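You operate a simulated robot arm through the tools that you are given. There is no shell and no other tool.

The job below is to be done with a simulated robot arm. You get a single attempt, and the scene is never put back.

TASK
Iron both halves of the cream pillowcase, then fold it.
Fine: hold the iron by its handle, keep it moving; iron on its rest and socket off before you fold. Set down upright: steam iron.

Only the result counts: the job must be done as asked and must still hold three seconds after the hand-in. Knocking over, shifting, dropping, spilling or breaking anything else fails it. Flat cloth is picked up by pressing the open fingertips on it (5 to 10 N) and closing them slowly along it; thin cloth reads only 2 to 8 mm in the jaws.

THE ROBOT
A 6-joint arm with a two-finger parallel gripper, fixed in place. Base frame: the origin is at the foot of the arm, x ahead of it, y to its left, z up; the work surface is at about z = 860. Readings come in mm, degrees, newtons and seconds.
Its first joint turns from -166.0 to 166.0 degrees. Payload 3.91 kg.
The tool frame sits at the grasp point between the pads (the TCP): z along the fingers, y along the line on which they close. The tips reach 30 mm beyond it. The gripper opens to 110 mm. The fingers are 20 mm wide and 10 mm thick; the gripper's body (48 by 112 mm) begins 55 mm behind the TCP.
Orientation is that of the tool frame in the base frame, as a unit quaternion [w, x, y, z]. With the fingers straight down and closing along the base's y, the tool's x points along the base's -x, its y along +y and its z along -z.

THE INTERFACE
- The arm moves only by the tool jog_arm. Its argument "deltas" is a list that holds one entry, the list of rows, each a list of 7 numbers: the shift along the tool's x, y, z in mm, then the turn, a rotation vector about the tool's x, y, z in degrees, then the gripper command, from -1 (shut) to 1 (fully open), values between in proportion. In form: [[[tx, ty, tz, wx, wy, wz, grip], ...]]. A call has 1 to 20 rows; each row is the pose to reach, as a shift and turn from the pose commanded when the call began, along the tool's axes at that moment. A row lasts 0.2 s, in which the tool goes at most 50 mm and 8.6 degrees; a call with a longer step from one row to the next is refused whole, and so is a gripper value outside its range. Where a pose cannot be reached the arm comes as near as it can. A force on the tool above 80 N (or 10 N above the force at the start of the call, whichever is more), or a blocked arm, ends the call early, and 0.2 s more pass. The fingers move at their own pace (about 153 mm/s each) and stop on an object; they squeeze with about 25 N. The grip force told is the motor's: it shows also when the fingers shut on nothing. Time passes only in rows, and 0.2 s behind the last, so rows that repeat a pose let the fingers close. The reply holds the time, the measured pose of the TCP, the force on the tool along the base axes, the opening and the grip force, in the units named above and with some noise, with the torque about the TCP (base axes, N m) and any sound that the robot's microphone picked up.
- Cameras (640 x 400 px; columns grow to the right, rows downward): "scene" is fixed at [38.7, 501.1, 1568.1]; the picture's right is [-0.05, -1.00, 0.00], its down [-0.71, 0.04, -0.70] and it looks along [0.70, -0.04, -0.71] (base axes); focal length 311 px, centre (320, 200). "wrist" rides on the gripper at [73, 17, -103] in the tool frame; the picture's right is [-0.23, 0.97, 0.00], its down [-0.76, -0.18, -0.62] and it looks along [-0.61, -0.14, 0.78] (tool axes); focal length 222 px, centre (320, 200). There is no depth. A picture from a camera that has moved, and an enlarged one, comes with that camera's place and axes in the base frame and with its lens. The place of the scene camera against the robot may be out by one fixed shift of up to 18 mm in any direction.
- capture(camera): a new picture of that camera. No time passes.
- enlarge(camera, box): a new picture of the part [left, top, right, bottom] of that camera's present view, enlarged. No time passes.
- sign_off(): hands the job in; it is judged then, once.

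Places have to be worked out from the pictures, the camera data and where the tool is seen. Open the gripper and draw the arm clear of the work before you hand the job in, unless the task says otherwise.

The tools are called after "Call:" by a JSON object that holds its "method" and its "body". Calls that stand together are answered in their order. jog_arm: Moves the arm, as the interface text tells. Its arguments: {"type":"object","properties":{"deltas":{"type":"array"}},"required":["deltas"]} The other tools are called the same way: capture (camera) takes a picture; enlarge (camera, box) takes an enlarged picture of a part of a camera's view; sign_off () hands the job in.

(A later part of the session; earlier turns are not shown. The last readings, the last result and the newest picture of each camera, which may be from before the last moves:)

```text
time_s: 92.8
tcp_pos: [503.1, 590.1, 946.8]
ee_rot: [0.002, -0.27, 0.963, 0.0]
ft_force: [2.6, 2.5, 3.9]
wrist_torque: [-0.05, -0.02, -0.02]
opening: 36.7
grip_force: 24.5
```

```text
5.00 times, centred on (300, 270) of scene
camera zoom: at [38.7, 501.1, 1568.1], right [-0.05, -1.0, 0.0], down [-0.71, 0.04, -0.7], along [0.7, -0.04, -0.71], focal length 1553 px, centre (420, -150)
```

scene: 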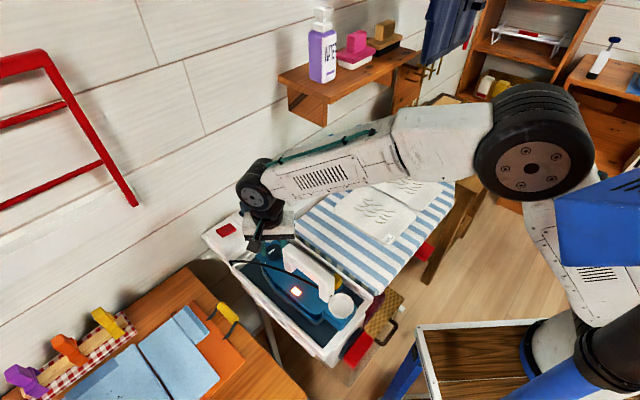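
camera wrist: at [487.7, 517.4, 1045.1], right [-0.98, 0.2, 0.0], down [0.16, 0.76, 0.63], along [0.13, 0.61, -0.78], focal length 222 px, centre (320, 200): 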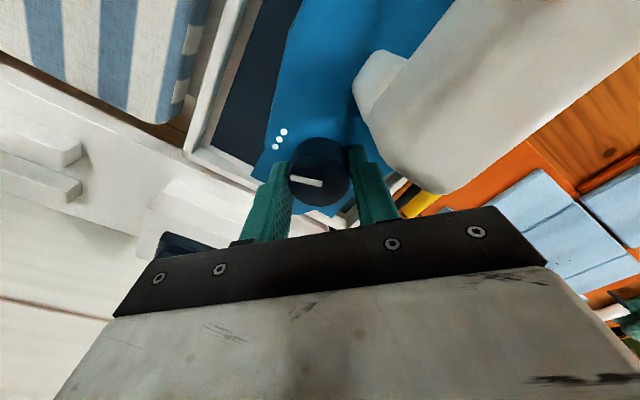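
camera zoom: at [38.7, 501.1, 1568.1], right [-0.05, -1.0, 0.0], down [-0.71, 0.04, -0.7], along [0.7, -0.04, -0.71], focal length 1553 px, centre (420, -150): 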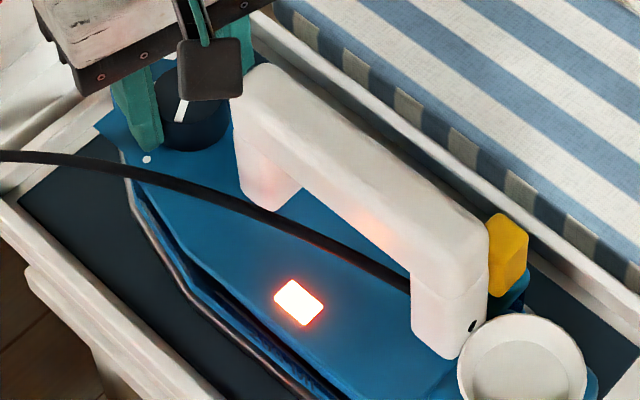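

The lamp came on between 40° and 60° clockwise of the starting mark. I hold here and time how long it stays lit.

Call:
{"method": "jog_arm", "body": {"deltas": [[[0, 0, 0, 0, 0, 0, -1], [0, 0, 0, 0, 0, 0, -1], [0, 0, 0, 0, 0, 0, -1], [0, 0, 0, 0, 0, 0, -1], [0, 0, 0, 0, 0, 0, -1]]]}}

Call:
{"method": "enlarge", "body": {"camera": "scene", "box": [260, 230, 340, 310]}}

Call:
{"method": "jog_arm", "body": {"deltas": [[[0, 0, 0, 0, 0, 0, -1], [0, 0, 0, 0, 0, 0, -1], [0, 0, 0, 0, 0, 0, -1], [0, 0, 0, 0, 0, 0, -1], [0, 0, 0, 0, 0, 0, -1]]]}}

Call:
{"method": "enlarge", "body": {"camera": "scene", "box": [260, 230, 340, 310]}}

Call:
{"method": "jog_arm", "body": {"deltas": [[[0, 0, 0, 0, 0, 0, -1], [0, 0, 0, 0, 0, 0, -1], [0, 0, 0, 0, 0, 0, -1], [0, 0, 0, 0, 0, 0, -1], [0, 0, 0, 0, 0, 0, -1]]]}}

Call:
{"method": "enlarge", "body": {"camera": "scene", "box": [260, 230, 340, 310]}}

Call:
{"method": "enlarge", "body": {"camera": "wrist", "box": [220, 70, 420, 220]}}

```text
time_s: 94.0
tcp_pos: [502.9, 590.0, 947.6]
ee_rot: [0.002, -0.271, 0.963, 0.001]
ft_force: [4.5, 3.2, 7.4]
wrist_torque: [0.13, -0.18, 0.01]
opening: 36.8
grip_force: 25.2
```

```text
5.00 times, centred on (300, 270) of scene
camera zoom: at [38.7, 501.1, 1568.1], right [-0.05, -1.0, 0.0], down [-0.71, 0.04, -0.7], along [0.7, -0.04, -0.71], focal length 1553 px, centre (420, -150)
```

zoom: 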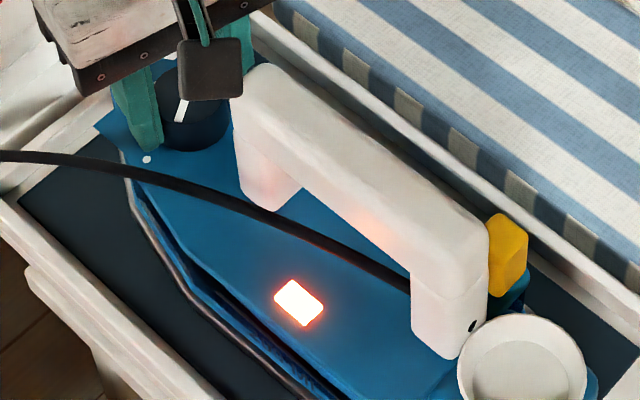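

```text
time_s: 95.2
tcp_pos: [503.8, 589.8, 946.6]
ee_rot: [0.002, -0.27, 0.963, 0.0]
ft_force: [5.4, 4.1, 9.5]
wrist_torque: [0.14, -0.15, 0.02]
opening: 36.8
grip_force: 24.8
```

```text
5.00 times, centred on (300, 270) of scene
camera zoom: at [38.7, 501.1, 1568.1], right [-0.05, -1.0, 0.0], down [-0.71, 0.04, -0.7], along [0.7, -0.04, -0.71], focal length 1553 px, centre (420, -150)
```

zoom: 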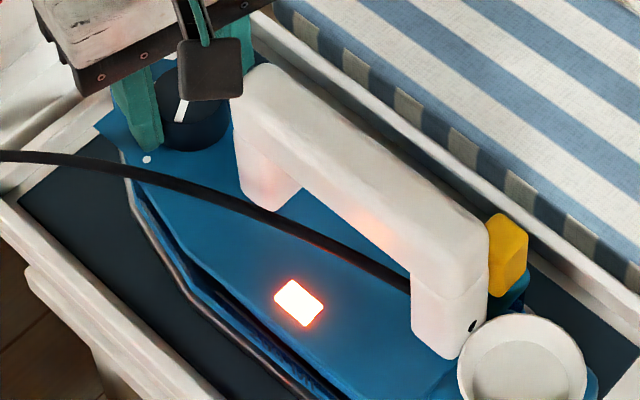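

```text
time_s: 96.4
tcp_pos: [503.4, 589.3, 947.0]
ee_rot: [0.002, -0.27, 0.963, 0.001]
ft_force: [4.8, 4.3, 10.3]
wrist_torque: [0.15, -0.17, 0.02]
opening: 36.4
grip_force: 24.8
```

```text
5.00 times, centred on (300, 270) of scene
camera zoom: at [38.7, 501.1, 1568.1], right [-0.05, -1.0, 0.0], down [-0.71, 0.04, -0.7], along [0.7, -0.04, -0.71], focal length 1553 px, centre (420, -150)
```

zoom: 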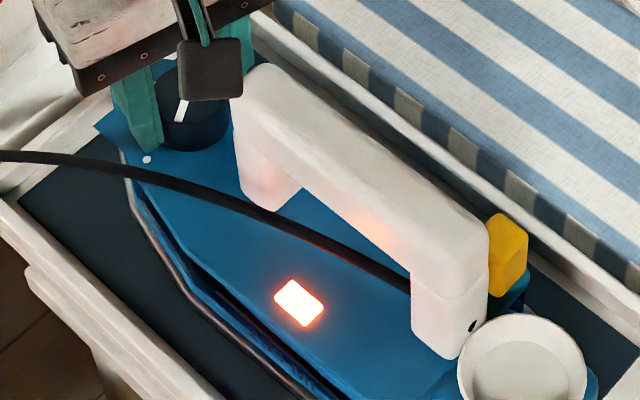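

```text
2.67 times, centred on (320, 145) of wrist
camera zoom: at [432.0, 567.0, 1050.2], right [-0.31, 0.95, 0.0], down [0.74, 0.24, 0.63], along [0.59, 0.2, -0.78], focal length 592 px, centre (320, 347)
```

zoom: 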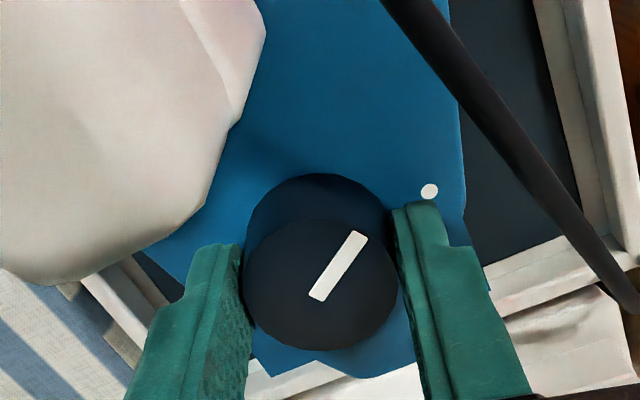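

Still heating after 3.6 s. I keep holding until it goes dark.

Call:
{"method": "jog_arm", "body": {"deltas": [[[0, 0, 0, 0, 0, 0, -1], [0, 0, 0, 0, 0, 0, -1], [0, 0, 0, 0, 0, 0, -1], [0, 0, 0, 0, 0, 0, -1]]]}}

Call:
{"method": "enlarge", "body": {"camera": "scene", "box": [260, 230, 340, 310]}}

Call:
{"method": "jog_arm", "body": {"deltas": [[[0, 0, 0, 0, 0, 0, -1], [0, 0, 0, 0, 0, 0, -1], [0, 0, 0, 0, 0, 0, -1], [0, 0, 0, 0, 0, 0, -1]]]}}

Call:
{"method": "enlarge", "body": {"camera": "scene", "box": [260, 230, 340, 310]}}

Call:
{"method": "jog_arm", "body": {"deltas": [[[0, 0, 0, 0, 0, 0, -1], [0, 0, 0, 0, 0, 0, -1], [0, 0, 0, 0, 0, 0, -1], [0, 0, 0, 0, 0, 0, -1]]]}}

Call:
{"method": "enlarge", "body": {"camera": "scene", "box": [260, 230, 340, 310]}}

Call:
{"method": "jog_arm", "body": {"deltas": [[[0, 0, 0, 0, 0, 0, -1], [0, 0, 0, 0, 0, 0, -1], [0, 0, 0, 0, 0, 0, -1], [0, 0, 0, 0, 0, 0, -1]]]}}

Call:
{"method": "enlarge", "body": {"camera": "scene", "box": [260, 230, 340, 310]}}

```text
time_s: 97.4
tcp_pos: [503.6, 590.1, 946.6]
ee_rot: [0.001, -0.271, 0.963, 0.001]
ft_force: [4.7, 3.8, 10.0]
wrist_torque: [0.15, -0.14, 0.0]
opening: 36.9
grip_force: 25.3
```

```text
5.00 times, centred on (300, 270) of scene
camera zoom: at [38.7, 501.1, 1568.1], right [-0.05, -1.0, 0.0], down [-0.71, 0.04, -0.7], along [0.7, -0.04, -0.71], focal length 1553 px, centre (420, -150)
```

zoom: 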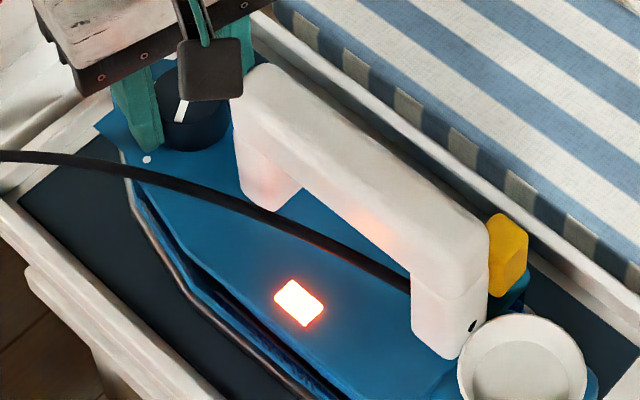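

```text
time_s: 98.4
tcp_pos: [504.1, 590.9, 946.6]
ee_rot: [0.002, -0.271, 0.963, 0.0]
ft_force: [3.6, 3.4, 11.0]
wrist_torque: [0.12, -0.12, -0.02]
opening: 36.6
grip_force: 24.8
```

```text
5.00 times, centred on (300, 270) of scene
camera zoom: at [38.7, 501.1, 1568.1], right [-0.05, -1.0, 0.0], down [-0.71, 0.04, -0.7], along [0.7, -0.04, -0.71], focal length 1553 px, centre (420, -150)
```

zoom: 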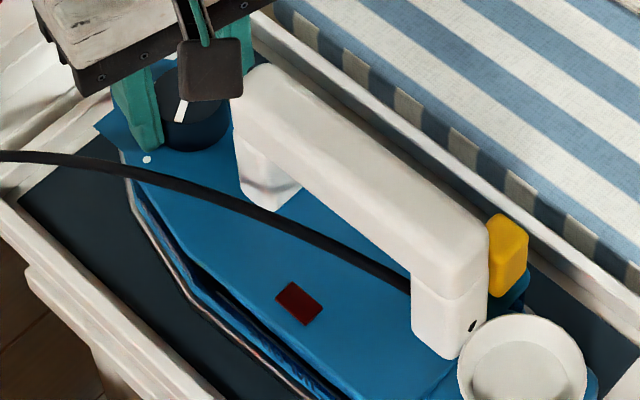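

```text
time_s: 99.4
tcp_pos: [503.3, 589.9, 947.3]
ee_rot: [0.002, -0.271, 0.963, 0.001]
ft_force: [2.9, 1.4, 9.6]
wrist_torque: [0.07, -0.12, 0.03]
opening: 36.7
grip_force: 25.1
```

```text
5.00 times, centred on (300, 270) of scene
camera zoom: at [38.7, 501.1, 1568.1], right [-0.05, -1.0, 0.0], down [-0.71, 0.04, -0.7], along [0.7, -0.04, -0.71], focal length 1553 px, centre (420, -150)
```

zoom: 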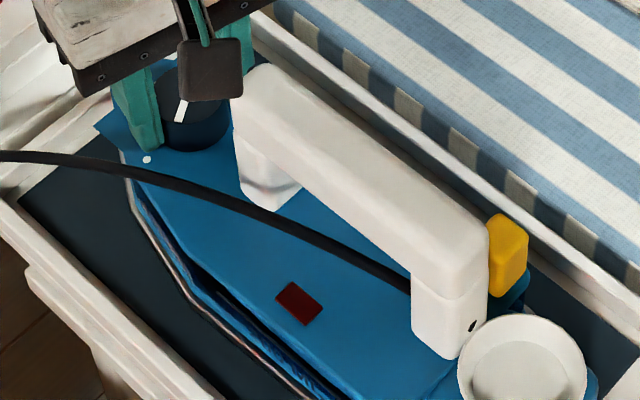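

```text
time_s: 100.4
tcp_pos: [504.5, 589.7, 946.3]
ee_rot: [0.001, -0.271, 0.963, 0.0]
ft_force: [2.5, 1.3, 7.9]
wrist_torque: [0.03, -0.1, 0.01]
opening: 37.0
grip_force: 24.9
```

```text
5.00 times, centred on (300, 270) of scene
camera zoom: at [38.7, 501.1, 1568.1], right [-0.05, -1.0, 0.0], down [-0.71, 0.04, -0.7], along [0.7, -0.04, -0.71], focal length 1553 px, centre (420, -150)
```

zoom: 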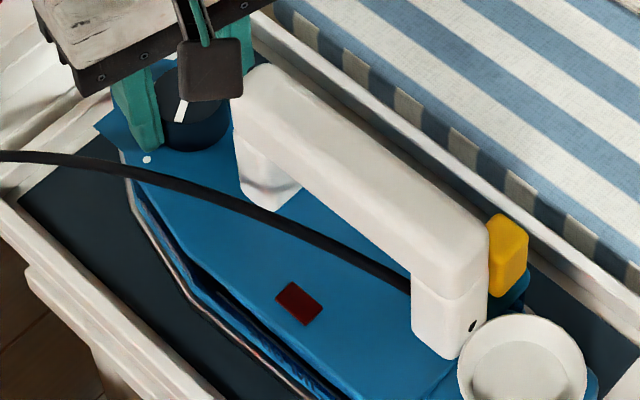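

The lamp went off about 5.5 s after lighting. Now I turn on to the clockwise stop to see whether it lights again (continuous scale) or not (stepped scale).

Call:
{"method": "jog_arm", "body": {"deltas": [[[0, 0, 0, 0, 0, 7, -1], [0, 0, 0, 0, 0, 14, -1], [0, 0, 0, 0, 0, 21, -1], [0, 0, 0, 0, 0, 27, -1], [0, 0, 0, 0, 0, 27, -1]]]}}

Call:
{"method": "enlarge", "body": {"camera": "scene", "box": [260, 230, 340, 310]}}

Call:
{"method": "enlarge", "body": {"camera": "wrist", "box": [220, 70, 420, 220]}}

```text
time_s: 101.6
tcp_pos: [503.9, 591.0, 946.7]
ee_rot: [0.0, -0.037, 0.999, 0.001]
ft_force: [3.2, 0.9, 5.7]
wrist_torque: [0.06, -0.1, -0.01]
opening: 36.8
grip_force: 24.8
```

```text
5.00 times, centred on (300, 270) of scene
camera zoom: at [38.7, 501.1, 1568.1], right [-0.05, -1.0, 0.0], down [-0.71, 0.04, -0.7], along [0.7, -0.04, -0.71], focal length 1553 px, centre (420, -150)
```

zoom: 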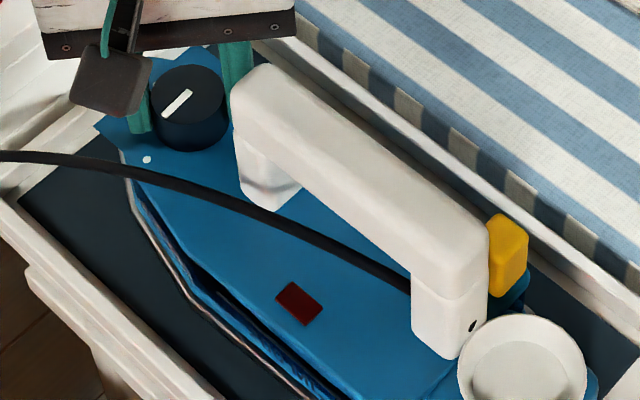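

```text
2.67 times, centred on (320, 145) of wrist
camera zoom: at [429.0, 601.7, 1050.2], right [0.15, 0.99, 0.0], down [0.77, -0.12, 0.62], along [0.62, -0.09, -0.78], focal length 592 px, centre (320, 347)
```

zoom: 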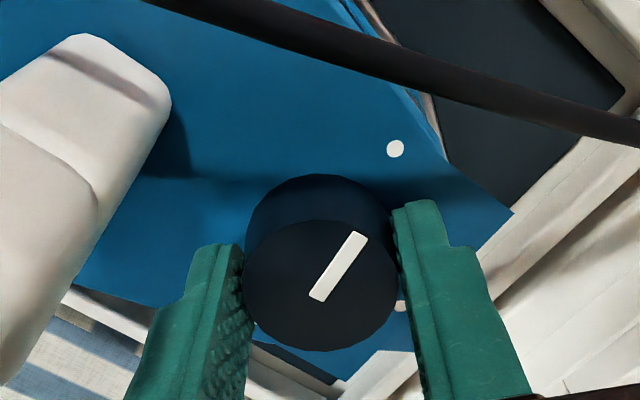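

At the stop the lamp stays dark, so the scale is stepped, with its hottest step at the clockwise end; by position the steps run off–1–2–3 clockwise, making the starting mark the two-dot step (blunt end of the line toward the two dots). I turn the dial back counter-clockwise 90° to that step and wait for the thermostat to prove it.

Call:
{"method": "jog_arm", "body": {"deltas": [[[0, 0, 0, 0, 0, -8, -1], [0, 0, 0, 0, 0, -16, -1], [0, 0, 0, 0, 0, -24, -1], [0, 0, 0, 0, 0, -32, -1], [0, 0, 0, 0, 0, -40, -1], [0, 0, 0, 0, 0, -48, -1], [0, 0, 0, 0, 0, -56, -1], [0, 0, 0, 0, 0, -64, -1], [0, 0, 0, 0, 0, -72, -1], [0, 0, 0, 0, 0, -80, -1], [0, 0, 0, 0, 0, -88, -1], [0, 0, 0, 0, 0, -88, -1], [0, 0, 0, 0, 0, -88, 0.0], [0, 0, 0, 0, 0, -88, 0.0]]]}}

Call:
{"method": "enlarge", "body": {"camera": "wrist", "box": [220, 70, 420, 220]}}

Call:
{"method": "enlarge", "body": {"camera": "scene", "box": [260, 230, 340, 310]}}

```text
time_s: 104.6
tcp_pos: [503.2, 590.9, 946.3]
ee_rot: [-0.002, 0.722, -0.691, 0.0]
ft_force: [0.2, -0.2, 0.7]
wrist_torque: [-0.05, 0.01, 0.01]
opening: 54.8
grip_force: 0.1
```

```text
2.67 times, centred on (320, 145) of wrist
camera zoom: at [488.3, 517.5, 1049.8], right [-0.98, 0.19, 0.0], down [0.14, 0.77, 0.62], along [0.12, 0.61, -0.78], focal length 592 px, centre (320, 347)
```

zoom: 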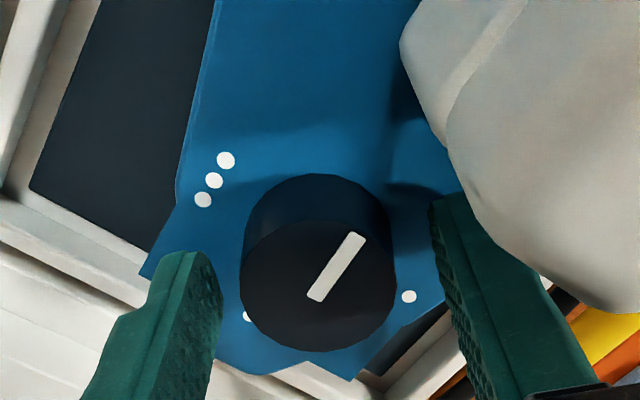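

```text
5.00 times, centred on (300, 270) of scene
camera zoom: at [38.7, 501.1, 1568.1], right [-0.05, -1.0, 0.0], down [-0.71, 0.04, -0.7], along [0.7, -0.04, -0.71], focal length 1553 px, centre (420, -150)
```

zoom: 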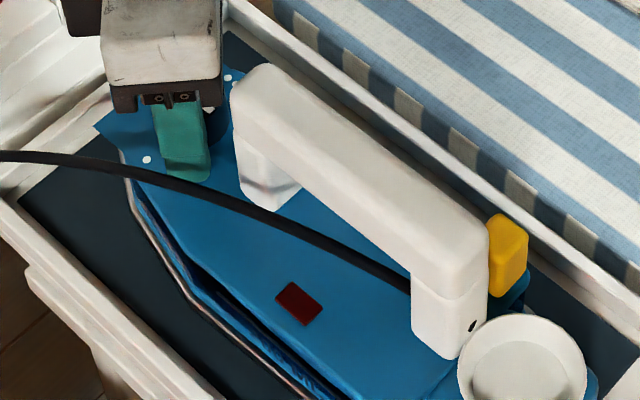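

The line is back at the handle side (within 3°). I lift clear of the knob, swing to the nominal yaw above the handle, and use the waiting time to measure the handle.

Call:
{"method": "jog_arm", "body": {"deltas": [[[0, 0, -20, 0, 0, 0, 0.0], [0, 0, -45, 0, 0, 0, 0.0], [0, 0, -70, 0, 0, 0, 0.0], [0, 0, -95, 0, 0, 0, 0.0], [0, 0, -120, 0, 0, 8, 0.3], [10, 10, -140, 0, 0, 16, 0.6], [30, 30, -150, 0, 0, 24, 1], [50, 50, -150, 0, 0, 32, 1], [70, 70, -150, 0, 0, 40, 1], [80, 80, -150, 0, 0, 48, 1]]]}}

Call:
{"method": "capture", "body": {"camera": "wrist"}}

Call:
{"method": "enlarge", "body": {"camera": "scene", "box": [240, 220, 380, 340]}}

```text
time_s: 106.8
tcp_pos: [428.2, 507.9, 1095.0]
ee_rot: [0.0, -0.377, 0.926, 0.001]
ft_force: [0.2, -0.9, 0.5]
wrist_torque: [-0.03, 0.03, 0.03]
opening: 110.0
grip_force: 0.1
```

```text
taken
camera wrist: at [362.8, 468.8, 1199.2], right [-0.52, 0.86, 0.0], down [0.67, 0.4, 0.63], along [0.54, 0.32, -0.78], focal length 222 px, centre (320, 200)
```

wrist: 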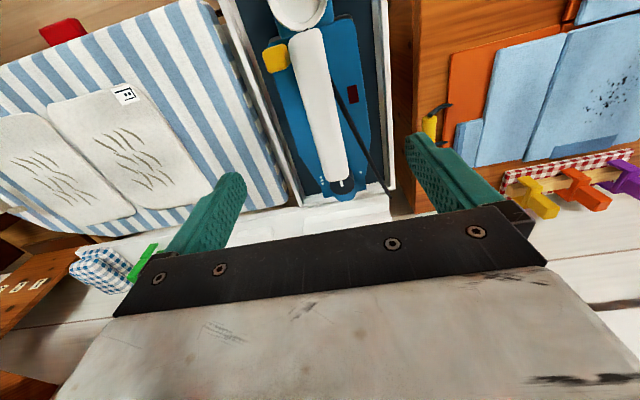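

```text
3.33 times, centred on (310, 280) of scene
camera zoom: at [38.7, 501.1, 1568.1], right [-0.05, -1.0, 0.0], down [-0.71, 0.04, -0.7], along [0.7, -0.04, -0.71], focal length 1036 px, centre (353, -67)
```

zoom: 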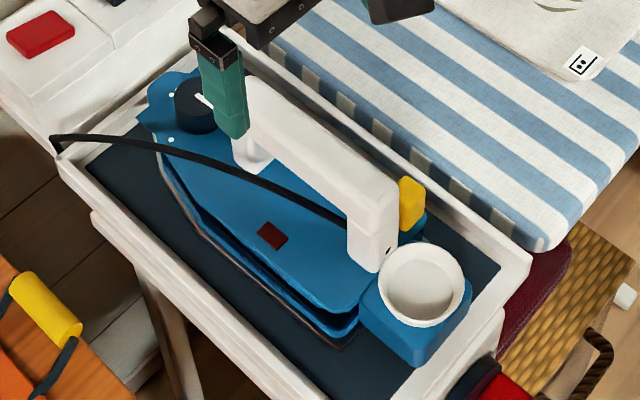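

I enlarge the wrist view on the handle for measuring.

Call:
{"method": "enlarge", "body": {"camera": "wrist", "box": [240, 0, 400, 100]}}

Call:
{"method": "enlarge", "body": {"camera": "wrist", "box": [260, 100, 420, 200]}}

Call:
{"method": "jog_arm", "body": {"deltas": [[[0, 0, 0, 0, 0, 0, 1], [0, 0, 0, 0, 0, 0, 1], [0, 0, 0, 0, 0, 0, 1], [0, 0, 0, 0, 0, 0, 1], [0, 0, 0, 0, 0, 0, 1], [0, 0, 0, 0, 0, 0, 1], [0, 0, 0, 0, 0, 0, 1], [0, 0, 0, 0, 0, 0, 1], [0, 0, 0, 0, 0, 0, 1], [0, 0, 0, 0, 0, 0, 1], [0, 0, 0, 0, 0, 0, 1], [0, 0, 0, 0, 0, 0, 1], [0, 0, 0, 0, 0, 0, 1], [0, 0, 0, 0, 0, 0, 1], [0, 0, 0, 0, 0, 0, 1], [0, 0, 0, 0, 0, 0, 1], [0, 0, 0, 0, 0, 0, 1], [0, 0, 0, 0, 0, 0, 1], [0, 0, 0, 0, 0, 0, 1], [0, 0, 0, 0, 0, 0, 1]]]}}

Call:
{"method": "enlarge", "body": {"camera": "scene", "box": [280, 270, 320, 310]}}

```text
4.00 times, centred on (320, 50) of wrist
camera zoom: at [362.8, 468.8, 1199.2], right [-0.52, 0.86, 0.0], down [0.67, 0.4, 0.63], along [0.54, 0.32, -0.78], focal length 888 px, centre (320, 800)
```

zoom: 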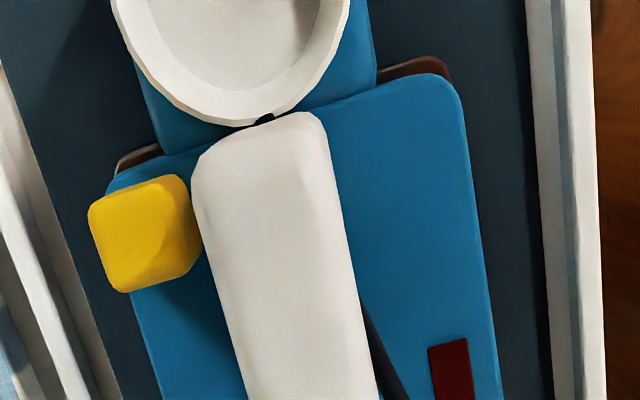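

```text
4.00 times, centred on (340, 150) of wrist
camera zoom: at [362.8, 468.8, 1199.2], right [-0.52, 0.86, 0.0], down [0.67, 0.4, 0.63], along [0.54, 0.32, -0.78], focal length 888 px, centre (240, 400)
```

zoom: 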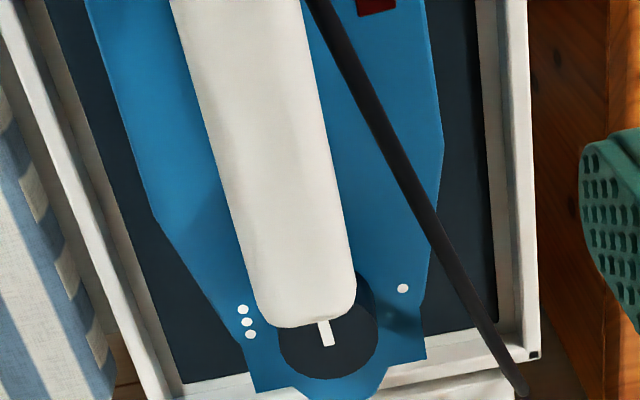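

```text
time_s: 111.0
tcp_pos: [427.8, 507.4, 1096.8]
ee_rot: [0.001, -0.378, 0.926, 0.0]
ft_force: [0.5, -0.4, -0.3]
wrist_torque: [-0.02, -0.02, 0.0]
opening: 110.1
grip_force: 0.2
```

```text
10.00 times, centred on (300, 290) of scene
camera zoom: at [38.7, 501.1, 1568.1], right [-0.05, -1.0, 0.0], down [-0.71, 0.04, -0.7], along [0.7, -0.04, -0.71], focal length 3107 px, centre (520, -700)
```

zoom: 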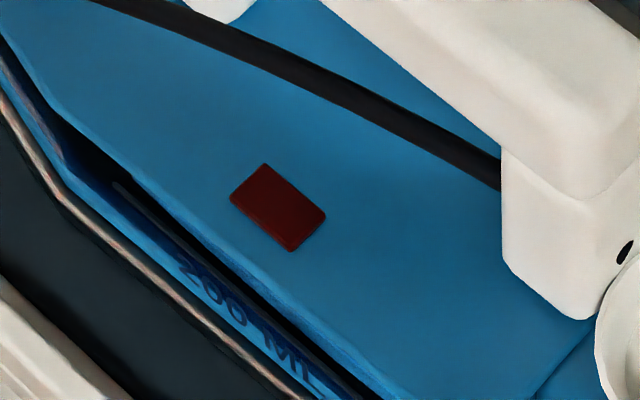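

I take a second view 100 mm to the side for stereo on the handle, also letting time pass.

Call:
{"method": "jog_arm", "body": {"deltas": [[[0, -35, 0, 0, 0, 0, 1], [0, -70, 0, 0, 0, 0, 1], [0, -100, 0, 0, 0, 0, 1], [0, -100, 0, 0, 0, 0, 1], [0, -100, 0, 0, 0, 0, 1], [0, -100, 0, 0, 0, 0, 1], [0, -100, 0, 0, 0, 0, 1], [0, -100, 0, 0, 0, 0, 1], [0, -100, 0, 0, 0, 0, 1], [0, -100, 0, 0, 0, 0, 1], [0, -100, 0, 0, 0, 0, 1], [0, -100, 0, 0, 0, 0, 1], [0, -100, 0, 0, 0, 0, 1], [0, -100, 0, 0, 0, 0, 1], [0, -100, 0, 0, 0, 0, 1], [0, -100, 0, 0, 0, 0, 1], [0, -100, 0, 0, 0, 0, 1], [0, -100, 0, 0, 0, 0, 1], [0, -100, 0, 0, 0, 0, 1], [0, -100, 0, 0, 0, 0, 1]]]}}

Call:
{"method": "enlarge", "body": {"camera": "wrist", "box": [290, 0, 450, 100]}}

Call:
{"method": "enlarge", "body": {"camera": "wrist", "box": [340, 100, 500, 200]}}

Call:
{"method": "enlarge", "body": {"camera": "scene", "box": [280, 270, 320, 310]}}

```text
time_s: 115.2
tcp_pos: [495.8, 436.8, 1099.0]
ee_rot: [0.0, -0.378, 0.926, 0.001]
ft_force: [0.3, -0.2, -0.5]
wrist_torque: [-0.02, -0.04, 0.0]
opening: 109.9
grip_force: 0.2
```

```text
4.00 times, centred on (370, 50) of wrist
camera zoom: at [431.9, 398.3, 1202.0], right [-0.52, 0.85, 0.0], down [0.67, 0.41, 0.63], along [0.53, 0.32, -0.78], focal length 888 px, centre (120, 800)
```

zoom: 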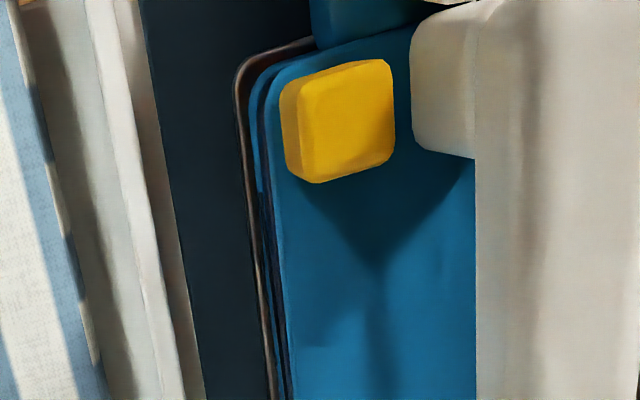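

```text
4.00 times, centred on (420, 150) of wrist
camera zoom: at [431.9, 398.3, 1202.0], right [-0.52, 0.85, 0.0], down [0.67, 0.41, 0.63], along [0.53, 0.32, -0.78], focal length 888 px, centre (-80, 400)
```

zoom: 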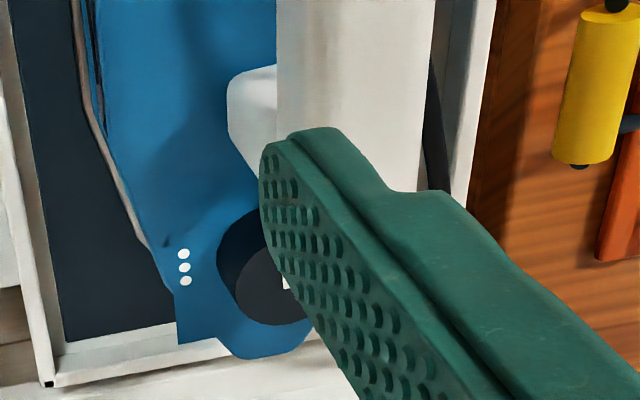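

```text
10.00 times, centred on (300, 290) of scene
camera zoom: at [38.7, 501.1, 1568.1], right [-0.05, -1.0, 0.0], down [-0.71, 0.04, -0.7], along [0.7, -0.04, -0.71], focal length 3107 px, centre (520, -700)
```

zoom: 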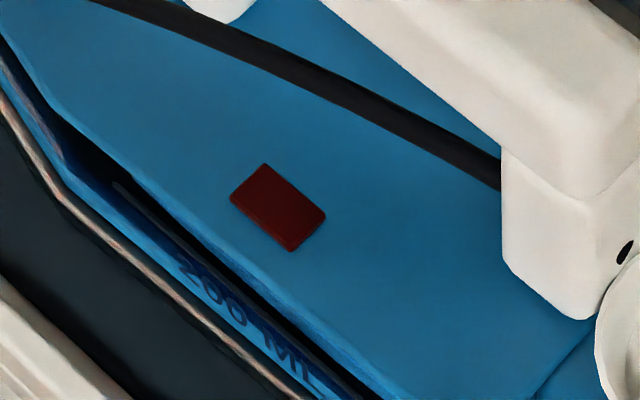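

The handle comes out at s≈-66, n≈590–739, about 31 mm wide with its top near z≈980. While waiting for the thermostat I look at the cloth and the peg from above with the wrist camera.

Call:
{"method": "jog_arm", "body": {"deltas": [[[0, -45, 0, 0, 0, 0, 1], [0, -90, 0, 0, 0, 0, 1], [0, -135, 0, 0, 0, 0, 1], [0, -180, 0, 0, 0, 0, 1], [0, -225, 0, 0, 0, 0, 1], [0, -250, 0, 0, 0, 0, 1], [0, -250, 0, 0, 0, 0, 1], [0, -250, 0, 0, 0, 0, 1], [0, -250, 0, 0, 0, 0, 1], [0, -250, 0, 0, 0, 0, 1], [0, -250, 0, 0, 0, 0, 1], [0, -250, 0, 0, 0, 0, 1], [0, -250, 0, 0, 0, 0, 1], [0, -250, 0, 0, 0, 0, 1], [0, -250, 0, 0, 0, 0, 1], [0, -250, 0, 0, 0, 0, 1], [0, -250, 0, 0, 0, 0, 1], [0, -250, 0, 0, 0, 0, 1], [0, -250, 0, 0, 0, 0, 1], [0, -250, 0, 0, 0, 0, 1]]]}}

Call:
{"method": "capture", "body": {"camera": "wrist"}}

Call:
{"method": "capture", "body": {"camera": "scene"}}

Call:
{"method": "enlarge", "body": {"camera": "scene", "box": [280, 270, 320, 310]}}

```text
time_s: 119.4
tcp_pos: [671.0, 257.6, 1096.3]
ee_rot: [0.001, -0.378, 0.926, 0.001]
ft_force: [-0.2, 0.2, 0.4]
wrist_torque: [0.01, 0.01, 0.02]
opening: 110.1
grip_force: 0.0
```

```text
taken
camera wrist: at [605.7, 219.7, 1200.0], right [-0.52, 0.85, 0.0], down [0.67, 0.41, 0.63], along [0.53, 0.32, -0.78], focal length 222 px, centre (320, 200)
```

wrist: 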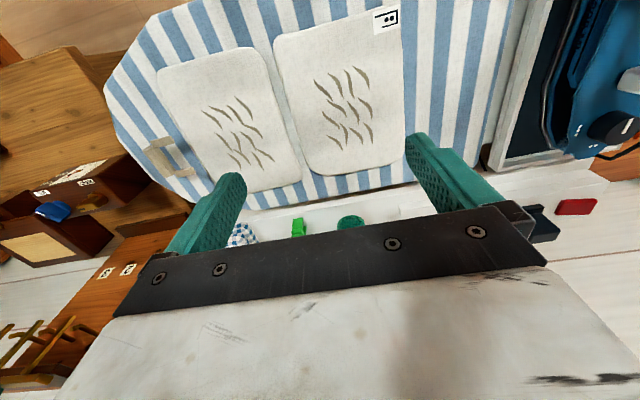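

```text
taken
```

scene: 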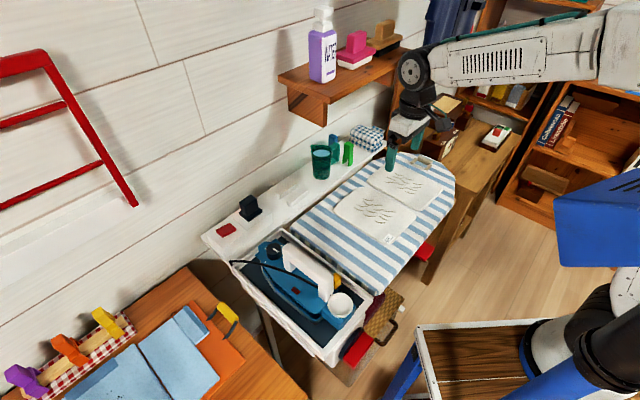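

```text
10.00 times, centred on (300, 290) of scene
camera zoom: at [38.7, 501.1, 1568.1], right [-0.05, -1.0, 0.0], down [-0.71, 0.04, -0.7], along [0.7, -0.04, -0.71], focal length 3107 px, centre (520, -700)
```

zoom: 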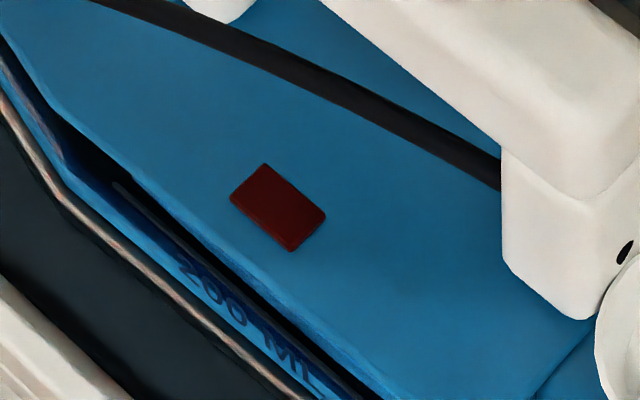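

I enlarge the wrist view to measure the cloth's edges without the scene camera's offset.

Call:
{"method": "enlarge", "body": {"camera": "wrist", "box": [250, 0, 430, 110]}}

Call:
{"method": "enlarge", "body": {"camera": "wrist", "box": [250, 90, 430, 200]}}

Call:
{"method": "enlarge", "body": {"camera": "wrist", "box": [130, 30, 310, 200]}}

Call:
{"method": "jog_arm", "body": {"deltas": [[[0, 0, 0, 0, 0, 0, 1], [0, 0, 0, 0, 0, 0, 1], [0, 0, 0, 0, 0, 0, 1], [0, 0, 0, 0, 0, 0, 1], [0, 0, 0, 0, 0, 0, 1], [0, 0, 0, 0, 0, 0, 1], [0, 0, 0, 0, 0, 0, 1], [0, 0, 0, 0, 0, 0, 1], [0, 0, 0, 0, 0, 0, 1], [0, 0, 0, 0, 0, 0, 1], [0, 0, 0, 0, 0, 0, 1], [0, 0, 0, 0, 0, 0, 1], [0, 0, 0, 0, 0, 0, 1], [0, 0, 0, 0, 0, 0, 1], [0, 0, 0, 0, 0, 0, 1], [0, 0, 0, 0, 0, 0, 1], [0, 0, 0, 0, 0, 0, 1], [0, 0, 0, 0, 0, 0, 1], [0, 0, 0, 0, 0, 0, 1], [0, 0, 0, 0, 0, 0, 1]]]}}

Call:
{"method": "enlarge", "body": {"camera": "scene", "box": [280, 270, 320, 310]}}

```text
3.56 times, centred on (340, 55) of wrist
camera zoom: at [605.7, 219.7, 1200.0], right [-0.52, 0.85, 0.0], down [0.67, 0.41, 0.63], along [0.53, 0.32, -0.78], focal length 790 px, centre (249, 716)
```

zoom: 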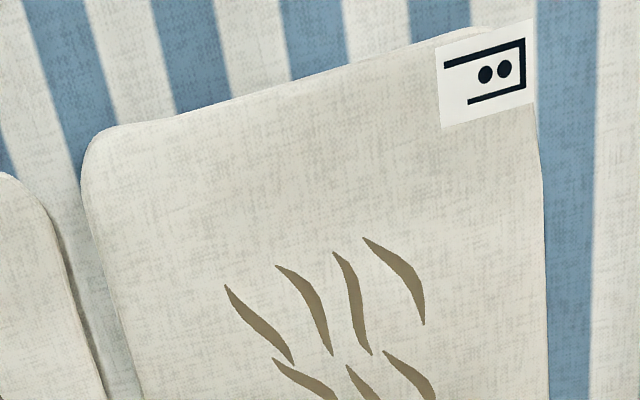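

```text
3.56 times, centred on (340, 145) of wrist
camera zoom: at [605.7, 219.7, 1200.0], right [-0.52, 0.85, 0.0], down [0.67, 0.41, 0.63], along [0.53, 0.32, -0.78], focal length 790 px, centre (249, 396)
```

zoom: 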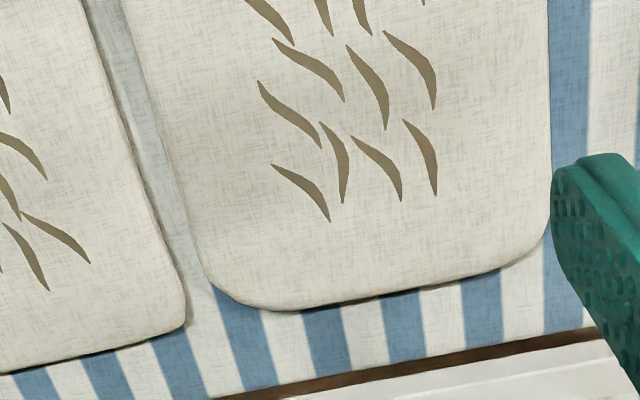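

```text
2.35 times, centred on (220, 115) of wrist
camera zoom: at [605.7, 219.7, 1200.0], right [-0.52, 0.85, 0.0], down [0.67, 0.41, 0.63], along [0.53, 0.32, -0.78], focal length 523 px, centre (555, 400)
```

zoom: 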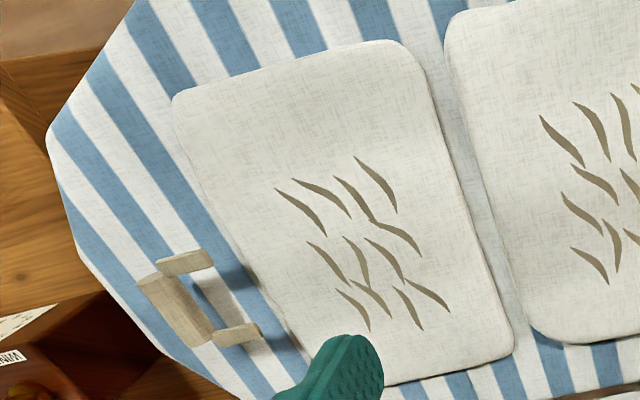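

```text
time_s: 123.6
tcp_pos: [670.9, 257.8, 1096.8]
ee_rot: [0.0, -0.377, 0.926, 0.001]
ft_force: [-0.4, 0.1, 0.0]
wrist_torque: [-0.03, 0.0, -0.01]
opening: 110.2
grip_force: 0.1
```

```text
10.00 times, centred on (300, 290) of scene
camera zoom: at [38.7, 501.1, 1568.1], right [-0.05, -1.0, 0.0], down [-0.71, 0.04, -0.7], along [0.7, -0.04, -0.71], focal length 3107 px, centre (520, -700)
```

zoom: 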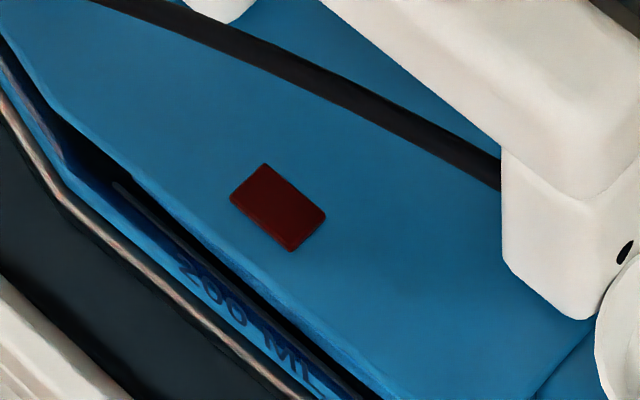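

The halves measure n≈590–795 with near half s≈173–329 and far half s≈350–495; the iron's sole (about 205 × 93 mm) already spans the same n range, so sweeping it along s will cover them. I return above the handle while the iron cools.

Call:
{"method": "jog_arm", "body": {"deltas": [[[-1, 44, 2, 0, 0, 0, 1], [-2, 88, 4, 0, 0, 0, 1], [-3, 132, 6, 0, 0, 0, 1], [-4, 176, 8, 0, 0, 0, 1], [-5, 220, 10, 0, 0, 0, 1], [-6, 264, 12, 0, 0, 0, 1], [-7, 308, 14, 0, 0, 0, 1], [-8.7, 352, 17, 0, 0, 0, 1], [-8.7, 352, 17, 0, 0, 0, 1], [-8.7, 352, 17, 0, 0, 0, 1], [-8.7, 352, 17, 0, 0, 0, 1], [-8.7, 352, 17, 0, 0, 0, 1], [-8.7, 352, 17, 0, 0, 0, 1], [-8.7, 352, 17, 0, 0, 0, 1], [-8.7, 352, 17, 0, 0, 0, 1], [-8.7, 352, 17, 0, 0, 0, 1], [-8.7, 352, 17, 0, 0, 0, 1], [-8.7, 352, 17, 0, 0, 0, 1], [-8.7, 352, 17, 0, 0, 0, 1], [-8.7, 352, 17, 0, 0, 0, 1]]]}}

Call:
{"method": "capture", "body": {"camera": "wrist"}}

Call:
{"method": "enlarge", "body": {"camera": "scene", "box": [280, 270, 320, 310]}}

Call:
{"method": "jog_arm", "body": {"deltas": [[[0, 0, 0, 0, 0, 0, 1], [0, 0, 0, 0, 0, 0, 1], [0, 0, 0, 0, 0, 0, 1], [0, 0, 0, 0, 0, 0, 1], [0, 0, 0, 0, 0, 0, 1], [0, 0, 0, 0, 0, 0, 1], [0, 0, 0, 0, 0, 0, 1], [0, 0, 0, 0, 0, 0, 1], [0, 0, 0, 0, 0, 0, 1], [0, 0, 0, 0, 0, 0, 1], [0, 0, 0, 0, 0, 0, 1], [0, 0, 0, 0, 0, 0, 1], [0, 0, 0, 0, 0, 0, 1], [0, 0, 0, 0, 0, 0, 1], [0, 0, 0, 0, 0, 0, 1], [0, 0, 0, 0, 0, 0, 1], [0, 0, 0, 0, 0, 0, 1], [0, 0, 0, 0, 0, 0, 1], [0, 0, 0, 0, 0, 0, 1], [0, 0, 0, 0, 0, 0, 1]]]}}

Call:
{"method": "enlarge", "body": {"camera": "scene", "box": [280, 270, 320, 310]}}

Call:
{"method": "jog_arm", "body": {"deltas": [[[0, 0, 0, 0, 0, 0, 1], [0, 0, 0, 0, 0, 0, 1], [0, 0, 0, 0, 0, 0, 1], [0, 0, 0, 0, 0, 0, 1], [0, 0, 0, 0, 0, 0, 1], [0, 0, 0, 0, 0, 0, 1], [0, 0, 0, 0, 0, 0, 1], [0, 0, 0, 0, 0, 0, 1], [0, 0, 0, 0, 0, 0, 1], [0, 0, 0, 0, 0, 0, 1], [0, 0, 0, 0, 0, 0, 1], [0, 0, 0, 0, 0, 0, 1], [0, 0, 0, 0, 0, 0, 1], [0, 0, 0, 0, 0, 0, 1], [0, 0, 0, 0, 0, 0, 1], [0, 0, 0, 0, 0, 0, 1], [0, 0, 0, 0, 0, 0, 1], [0, 0, 0, 0, 0, 0, 1], [0, 0, 0, 0, 0, 0, 1], [0, 0, 0, 0, 0, 0, 1]]]}}

Call:
{"method": "enlarge", "body": {"camera": "scene", "box": [280, 270, 320, 310]}}

```text
time_s: 127.8
tcp_pos: [431.2, 513.6, 1081.2]
ee_rot: [0.0, -0.377, 0.926, 0.0]
ft_force: [0.9, 0.9, -0.2]
wrist_torque: [0.0, 0.01, -0.03]
opening: 109.9
grip_force: 0.1
```

```text
taken
camera wrist: at [366.5, 473.9, 1183.5], right [-0.52, 0.85, 0.0], down [0.67, 0.41, 0.63], along [0.53, 0.32, -0.78], focal length 222 px, centre (320, 200)
```

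wrist: 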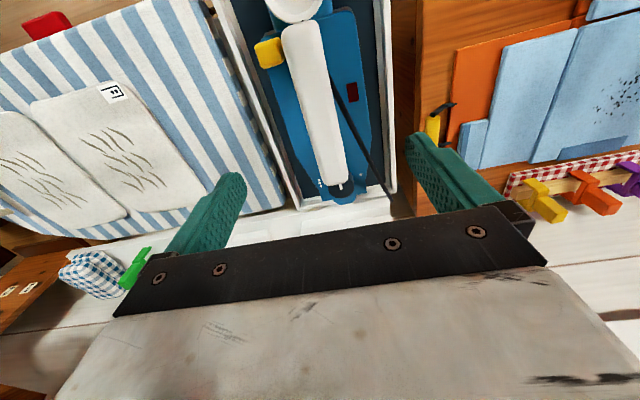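

```text
10.00 times, centred on (300, 290) of scene
camera zoom: at [38.7, 501.1, 1568.1], right [-0.05, -1.0, 0.0], down [-0.71, 0.04, -0.7], along [0.7, -0.04, -0.71], focal length 3107 px, centre (520, -700)
```

zoom: 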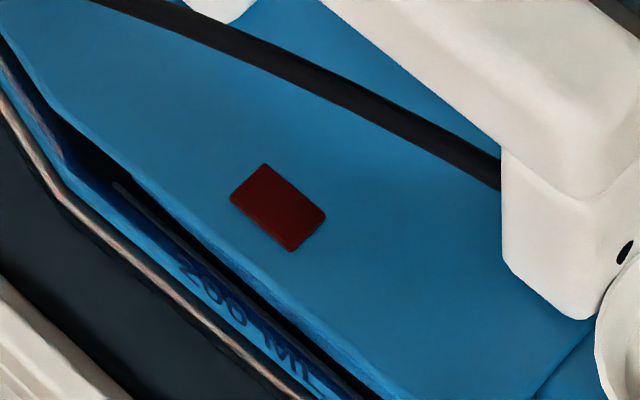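

```text
time_s: 132.0
tcp_pos: [430.4, 512.3, 1080.7]
ee_rot: [0.001, -0.378, 0.926, 0.0]
ft_force: [0.3, -0.1, -0.9]
wrist_torque: [-0.01, 0.0, 0.02]
opening: 110.0
grip_force: 0.1
```

```text
10.00 times, centred on (300, 290) of scene
camera zoom: at [38.7, 501.1, 1568.1], right [-0.05, -1.0, 0.0], down [-0.71, 0.04, -0.7], along [0.7, -0.04, -0.71], focal length 3107 px, centre (520, -700)
```

zoom: 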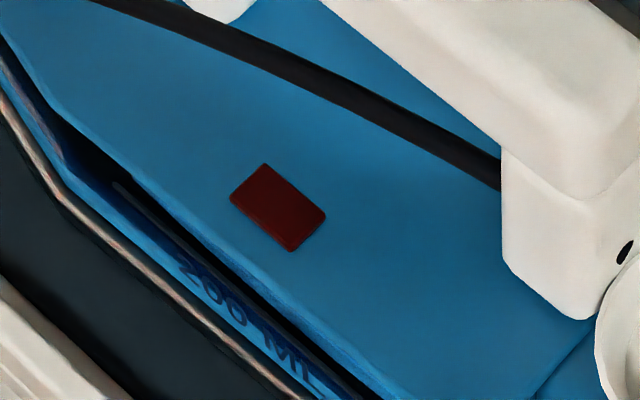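

```text
time_s: 136.2
tcp_pos: [431.7, 510.9, 1081.2]
ee_rot: [0.001, -0.378, 0.926, 0.0]
ft_force: [0.7, 0.9, 0.8]
wrist_torque: [0.01, 0.0, 0.02]
opening: 109.9
grip_force: 0.0
```

```text
10.00 times, centred on (300, 290) of scene
camera zoom: at [38.7, 501.1, 1568.1], right [-0.05, -1.0, 0.0], down [-0.71, 0.04, -0.7], along [0.7, -0.04, -0.71], focal length 3107 px, centre (520, -700)
```

zoom: 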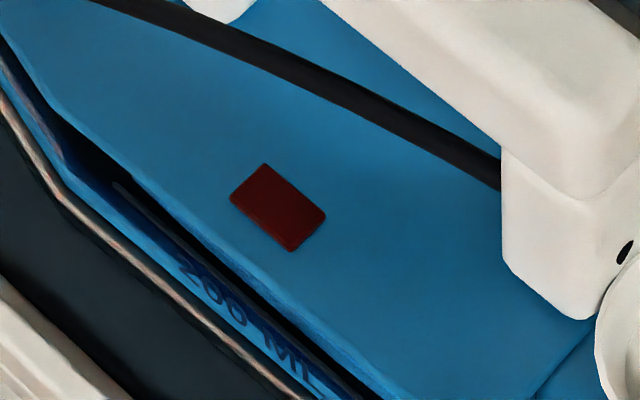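

Still cooling (dark at 136 s, about 38 s after the hot step). I keep waiting in place with lamp checks.

Call:
{"method": "jog_arm", "body": {"deltas": [[[0, 0, 0, 0, 0, 0, 1], [0, 0, 0, 0, 0, 0, 1], [0, 0, 0, 0, 0, 0, 1], [0, 0, 0, 0, 0, 0, 1], [0, 0, 0, 0, 0, 0, 1], [0, 0, 0, 0, 0, 0, 1], [0, 0, 0, 0, 0, 0, 1], [0, 0, 0, 0, 0, 0, 1], [0, 0, 0, 0, 0, 0, 1], [0, 0, 0, 0, 0, 0, 1], [0, 0, 0, 0, 0, 0, 1], [0, 0, 0, 0, 0, 0, 1], [0, 0, 0, 0, 0, 0, 1], [0, 0, 0, 0, 0, 0, 1], [0, 0, 0, 0, 0, 0, 1], [0, 0, 0, 0, 0, 0, 1], [0, 0, 0, 0, 0, 0, 1], [0, 0, 0, 0, 0, 0, 1], [0, 0, 0, 0, 0, 0, 1], [0, 0, 0, 0, 0, 0, 1]]]}}

Call:
{"method": "enlarge", "body": {"camera": "scene", "box": [280, 270, 320, 310]}}

Call:
{"method": "jog_arm", "body": {"deltas": [[[0, 0, 0, 0, 0, 0, 1], [0, 0, 0, 0, 0, 0, 1], [0, 0, 0, 0, 0, 0, 1], [0, 0, 0, 0, 0, 0, 1], [0, 0, 0, 0, 0, 0, 1], [0, 0, 0, 0, 0, 0, 1], [0, 0, 0, 0, 0, 0, 1], [0, 0, 0, 0, 0, 0, 1], [0, 0, 0, 0, 0, 0, 1], [0, 0, 0, 0, 0, 0, 1], [0, 0, 0, 0, 0, 0, 1], [0, 0, 0, 0, 0, 0, 1], [0, 0, 0, 0, 0, 0, 1], [0, 0, 0, 0, 0, 0, 1], [0, 0, 0, 0, 0, 0, 1], [0, 0, 0, 0, 0, 0, 1], [0, 0, 0, 0, 0, 0, 1], [0, 0, 0, 0, 0, 0, 1], [0, 0, 0, 0, 0, 0, 1], [0, 0, 0, 0, 0, 0, 1]]]}}

Call:
{"method": "enlarge", "body": {"camera": "scene", "box": [280, 270, 320, 310]}}

Call:
{"method": "jog_arm", "body": {"deltas": [[[0, 0, 0, 0, 0, 0, 1], [0, 0, 0, 0, 0, 0, 1], [0, 0, 0, 0, 0, 0, 1], [0, 0, 0, 0, 0, 0, 1], [0, 0, 0, 0, 0, 0, 1], [0, 0, 0, 0, 0, 0, 1], [0, 0, 0, 0, 0, 0, 1], [0, 0, 0, 0, 0, 0, 1], [0, 0, 0, 0, 0, 0, 1], [0, 0, 0, 0, 0, 0, 1], [0, 0, 0, 0, 0, 0, 1], [0, 0, 0, 0, 0, 0, 1], [0, 0, 0, 0, 0, 0, 1], [0, 0, 0, 0, 0, 0, 1], [0, 0, 0, 0, 0, 0, 1], [0, 0, 0, 0, 0, 0, 1], [0, 0, 0, 0, 0, 0, 1], [0, 0, 0, 0, 0, 0, 1], [0, 0, 0, 0, 0, 0, 1], [0, 0, 0, 0, 0, 0, 1]]]}}

Call:
{"method": "enlarge", "body": {"camera": "scene", "box": [280, 270, 320, 310]}}

Call:
{"method": "jog_arm", "body": {"deltas": [[[0, 0, 0, 0, 0, 0, 1], [0, 0, 0, 0, 0, 0, 1], [0, 0, 0, 0, 0, 0, 1], [0, 0, 0, 0, 0, 0, 1], [0, 0, 0, 0, 0, 0, 1], [0, 0, 0, 0, 0, 0, 1], [0, 0, 0, 0, 0, 0, 1], [0, 0, 0, 0, 0, 0, 1], [0, 0, 0, 0, 0, 0, 1], [0, 0, 0, 0, 0, 0, 1], [0, 0, 0, 0, 0, 0, 1], [0, 0, 0, 0, 0, 0, 1], [0, 0, 0, 0, 0, 0, 1], [0, 0, 0, 0, 0, 0, 1], [0, 0, 0, 0, 0, 0, 1], [0, 0, 0, 0, 0, 0, 1], [0, 0, 0, 0, 0, 0, 1], [0, 0, 0, 0, 0, 0, 1], [0, 0, 0, 0, 0, 0, 1], [0, 0, 0, 0, 0, 0, 1]]]}}

Call:
{"method": "enlarge", "body": {"camera": "scene", "box": [280, 270, 320, 310]}}

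```text
time_s: 140.4
tcp_pos: [431.2, 512.7, 1079.9]
ee_rot: [0.001, -0.378, 0.926, 0.0]
ft_force: [-0.6, 0.6, -0.1]
wrist_torque: [0.0, -0.03, 0.0]
opening: 110.0
grip_force: 0.0
```

```text
10.00 times, centred on (300, 290) of scene
camera zoom: at [38.7, 501.1, 1568.1], right [-0.05, -1.0, 0.0], down [-0.71, 0.04, -0.7], along [0.7, -0.04, -0.71], focal length 3107 px, centre (520, -700)
```

zoom: 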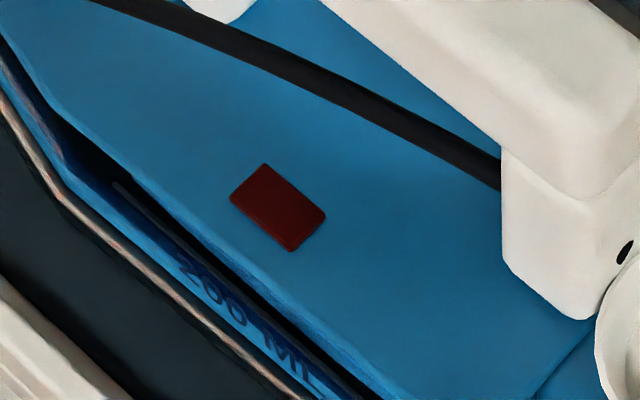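

```text
time_s: 144.6
tcp_pos: [431.2, 511.5, 1080.4]
ee_rot: [0.001, -0.378, 0.926, 0.001]
ft_force: [0.4, 1.3, -0.4]
wrist_torque: [-0.02, -0.03, 0.0]
opening: 109.9
grip_force: 0.0
```

```text
10.00 times, centred on (300, 290) of scene
camera zoom: at [38.7, 501.1, 1568.1], right [-0.05, -1.0, 0.0], down [-0.71, 0.04, -0.7], along [0.7, -0.04, -0.71], focal length 3107 px, centre (520, -700)
```

zoom: 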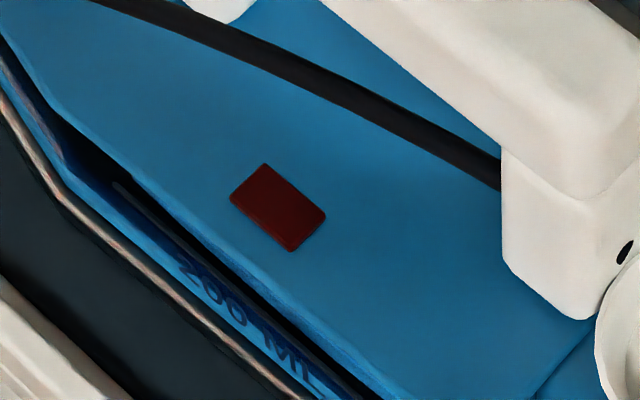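

```text
time_s: 148.8
tcp_pos: [431.1, 510.8, 1079.5]
ee_rot: [0.001, -0.377, 0.926, 0.0]
ft_force: [0.8, 0.7, 0.8]
wrist_torque: [0.01, 0.03, -0.01]
opening: 110.0
grip_force: 0.1
```

```text
10.00 times, centred on (300, 290) of scene
camera zoom: at [38.7, 501.1, 1568.1], right [-0.05, -1.0, 0.0], down [-0.71, 0.04, -0.7], along [0.7, -0.04, -0.71], focal length 3107 px, centre (520, -700)
```

zoom: 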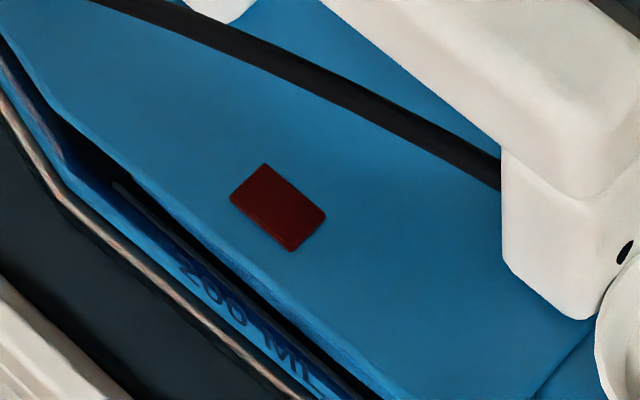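

```text
time_s: 153.0
tcp_pos: [430.3, 512.4, 1080.9]
ee_rot: [0.0, -0.378, 0.926, 0.001]
ft_force: [-0.7, 0.3, -0.5]
wrist_torque: [0.0, 0.02, 0.01]
opening: 110.1
grip_force: 0.1
```

```text
10.00 times, centred on (300, 290) of scene
camera zoom: at [38.7, 501.1, 1568.1], right [-0.05, -1.0, 0.0], down [-0.71, 0.04, -0.7], along [0.7, -0.04, -0.71], focal length 3107 px, centre (520, -700)
```

zoom: 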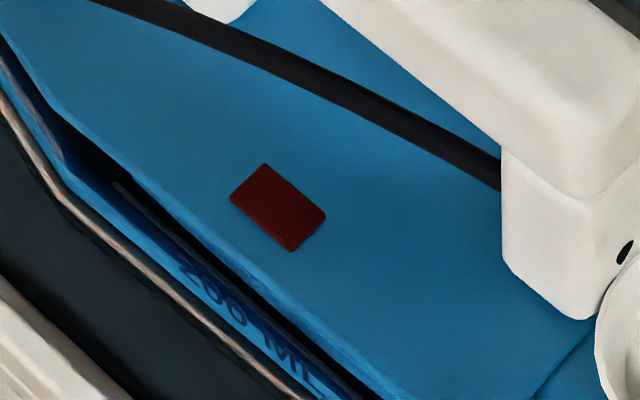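

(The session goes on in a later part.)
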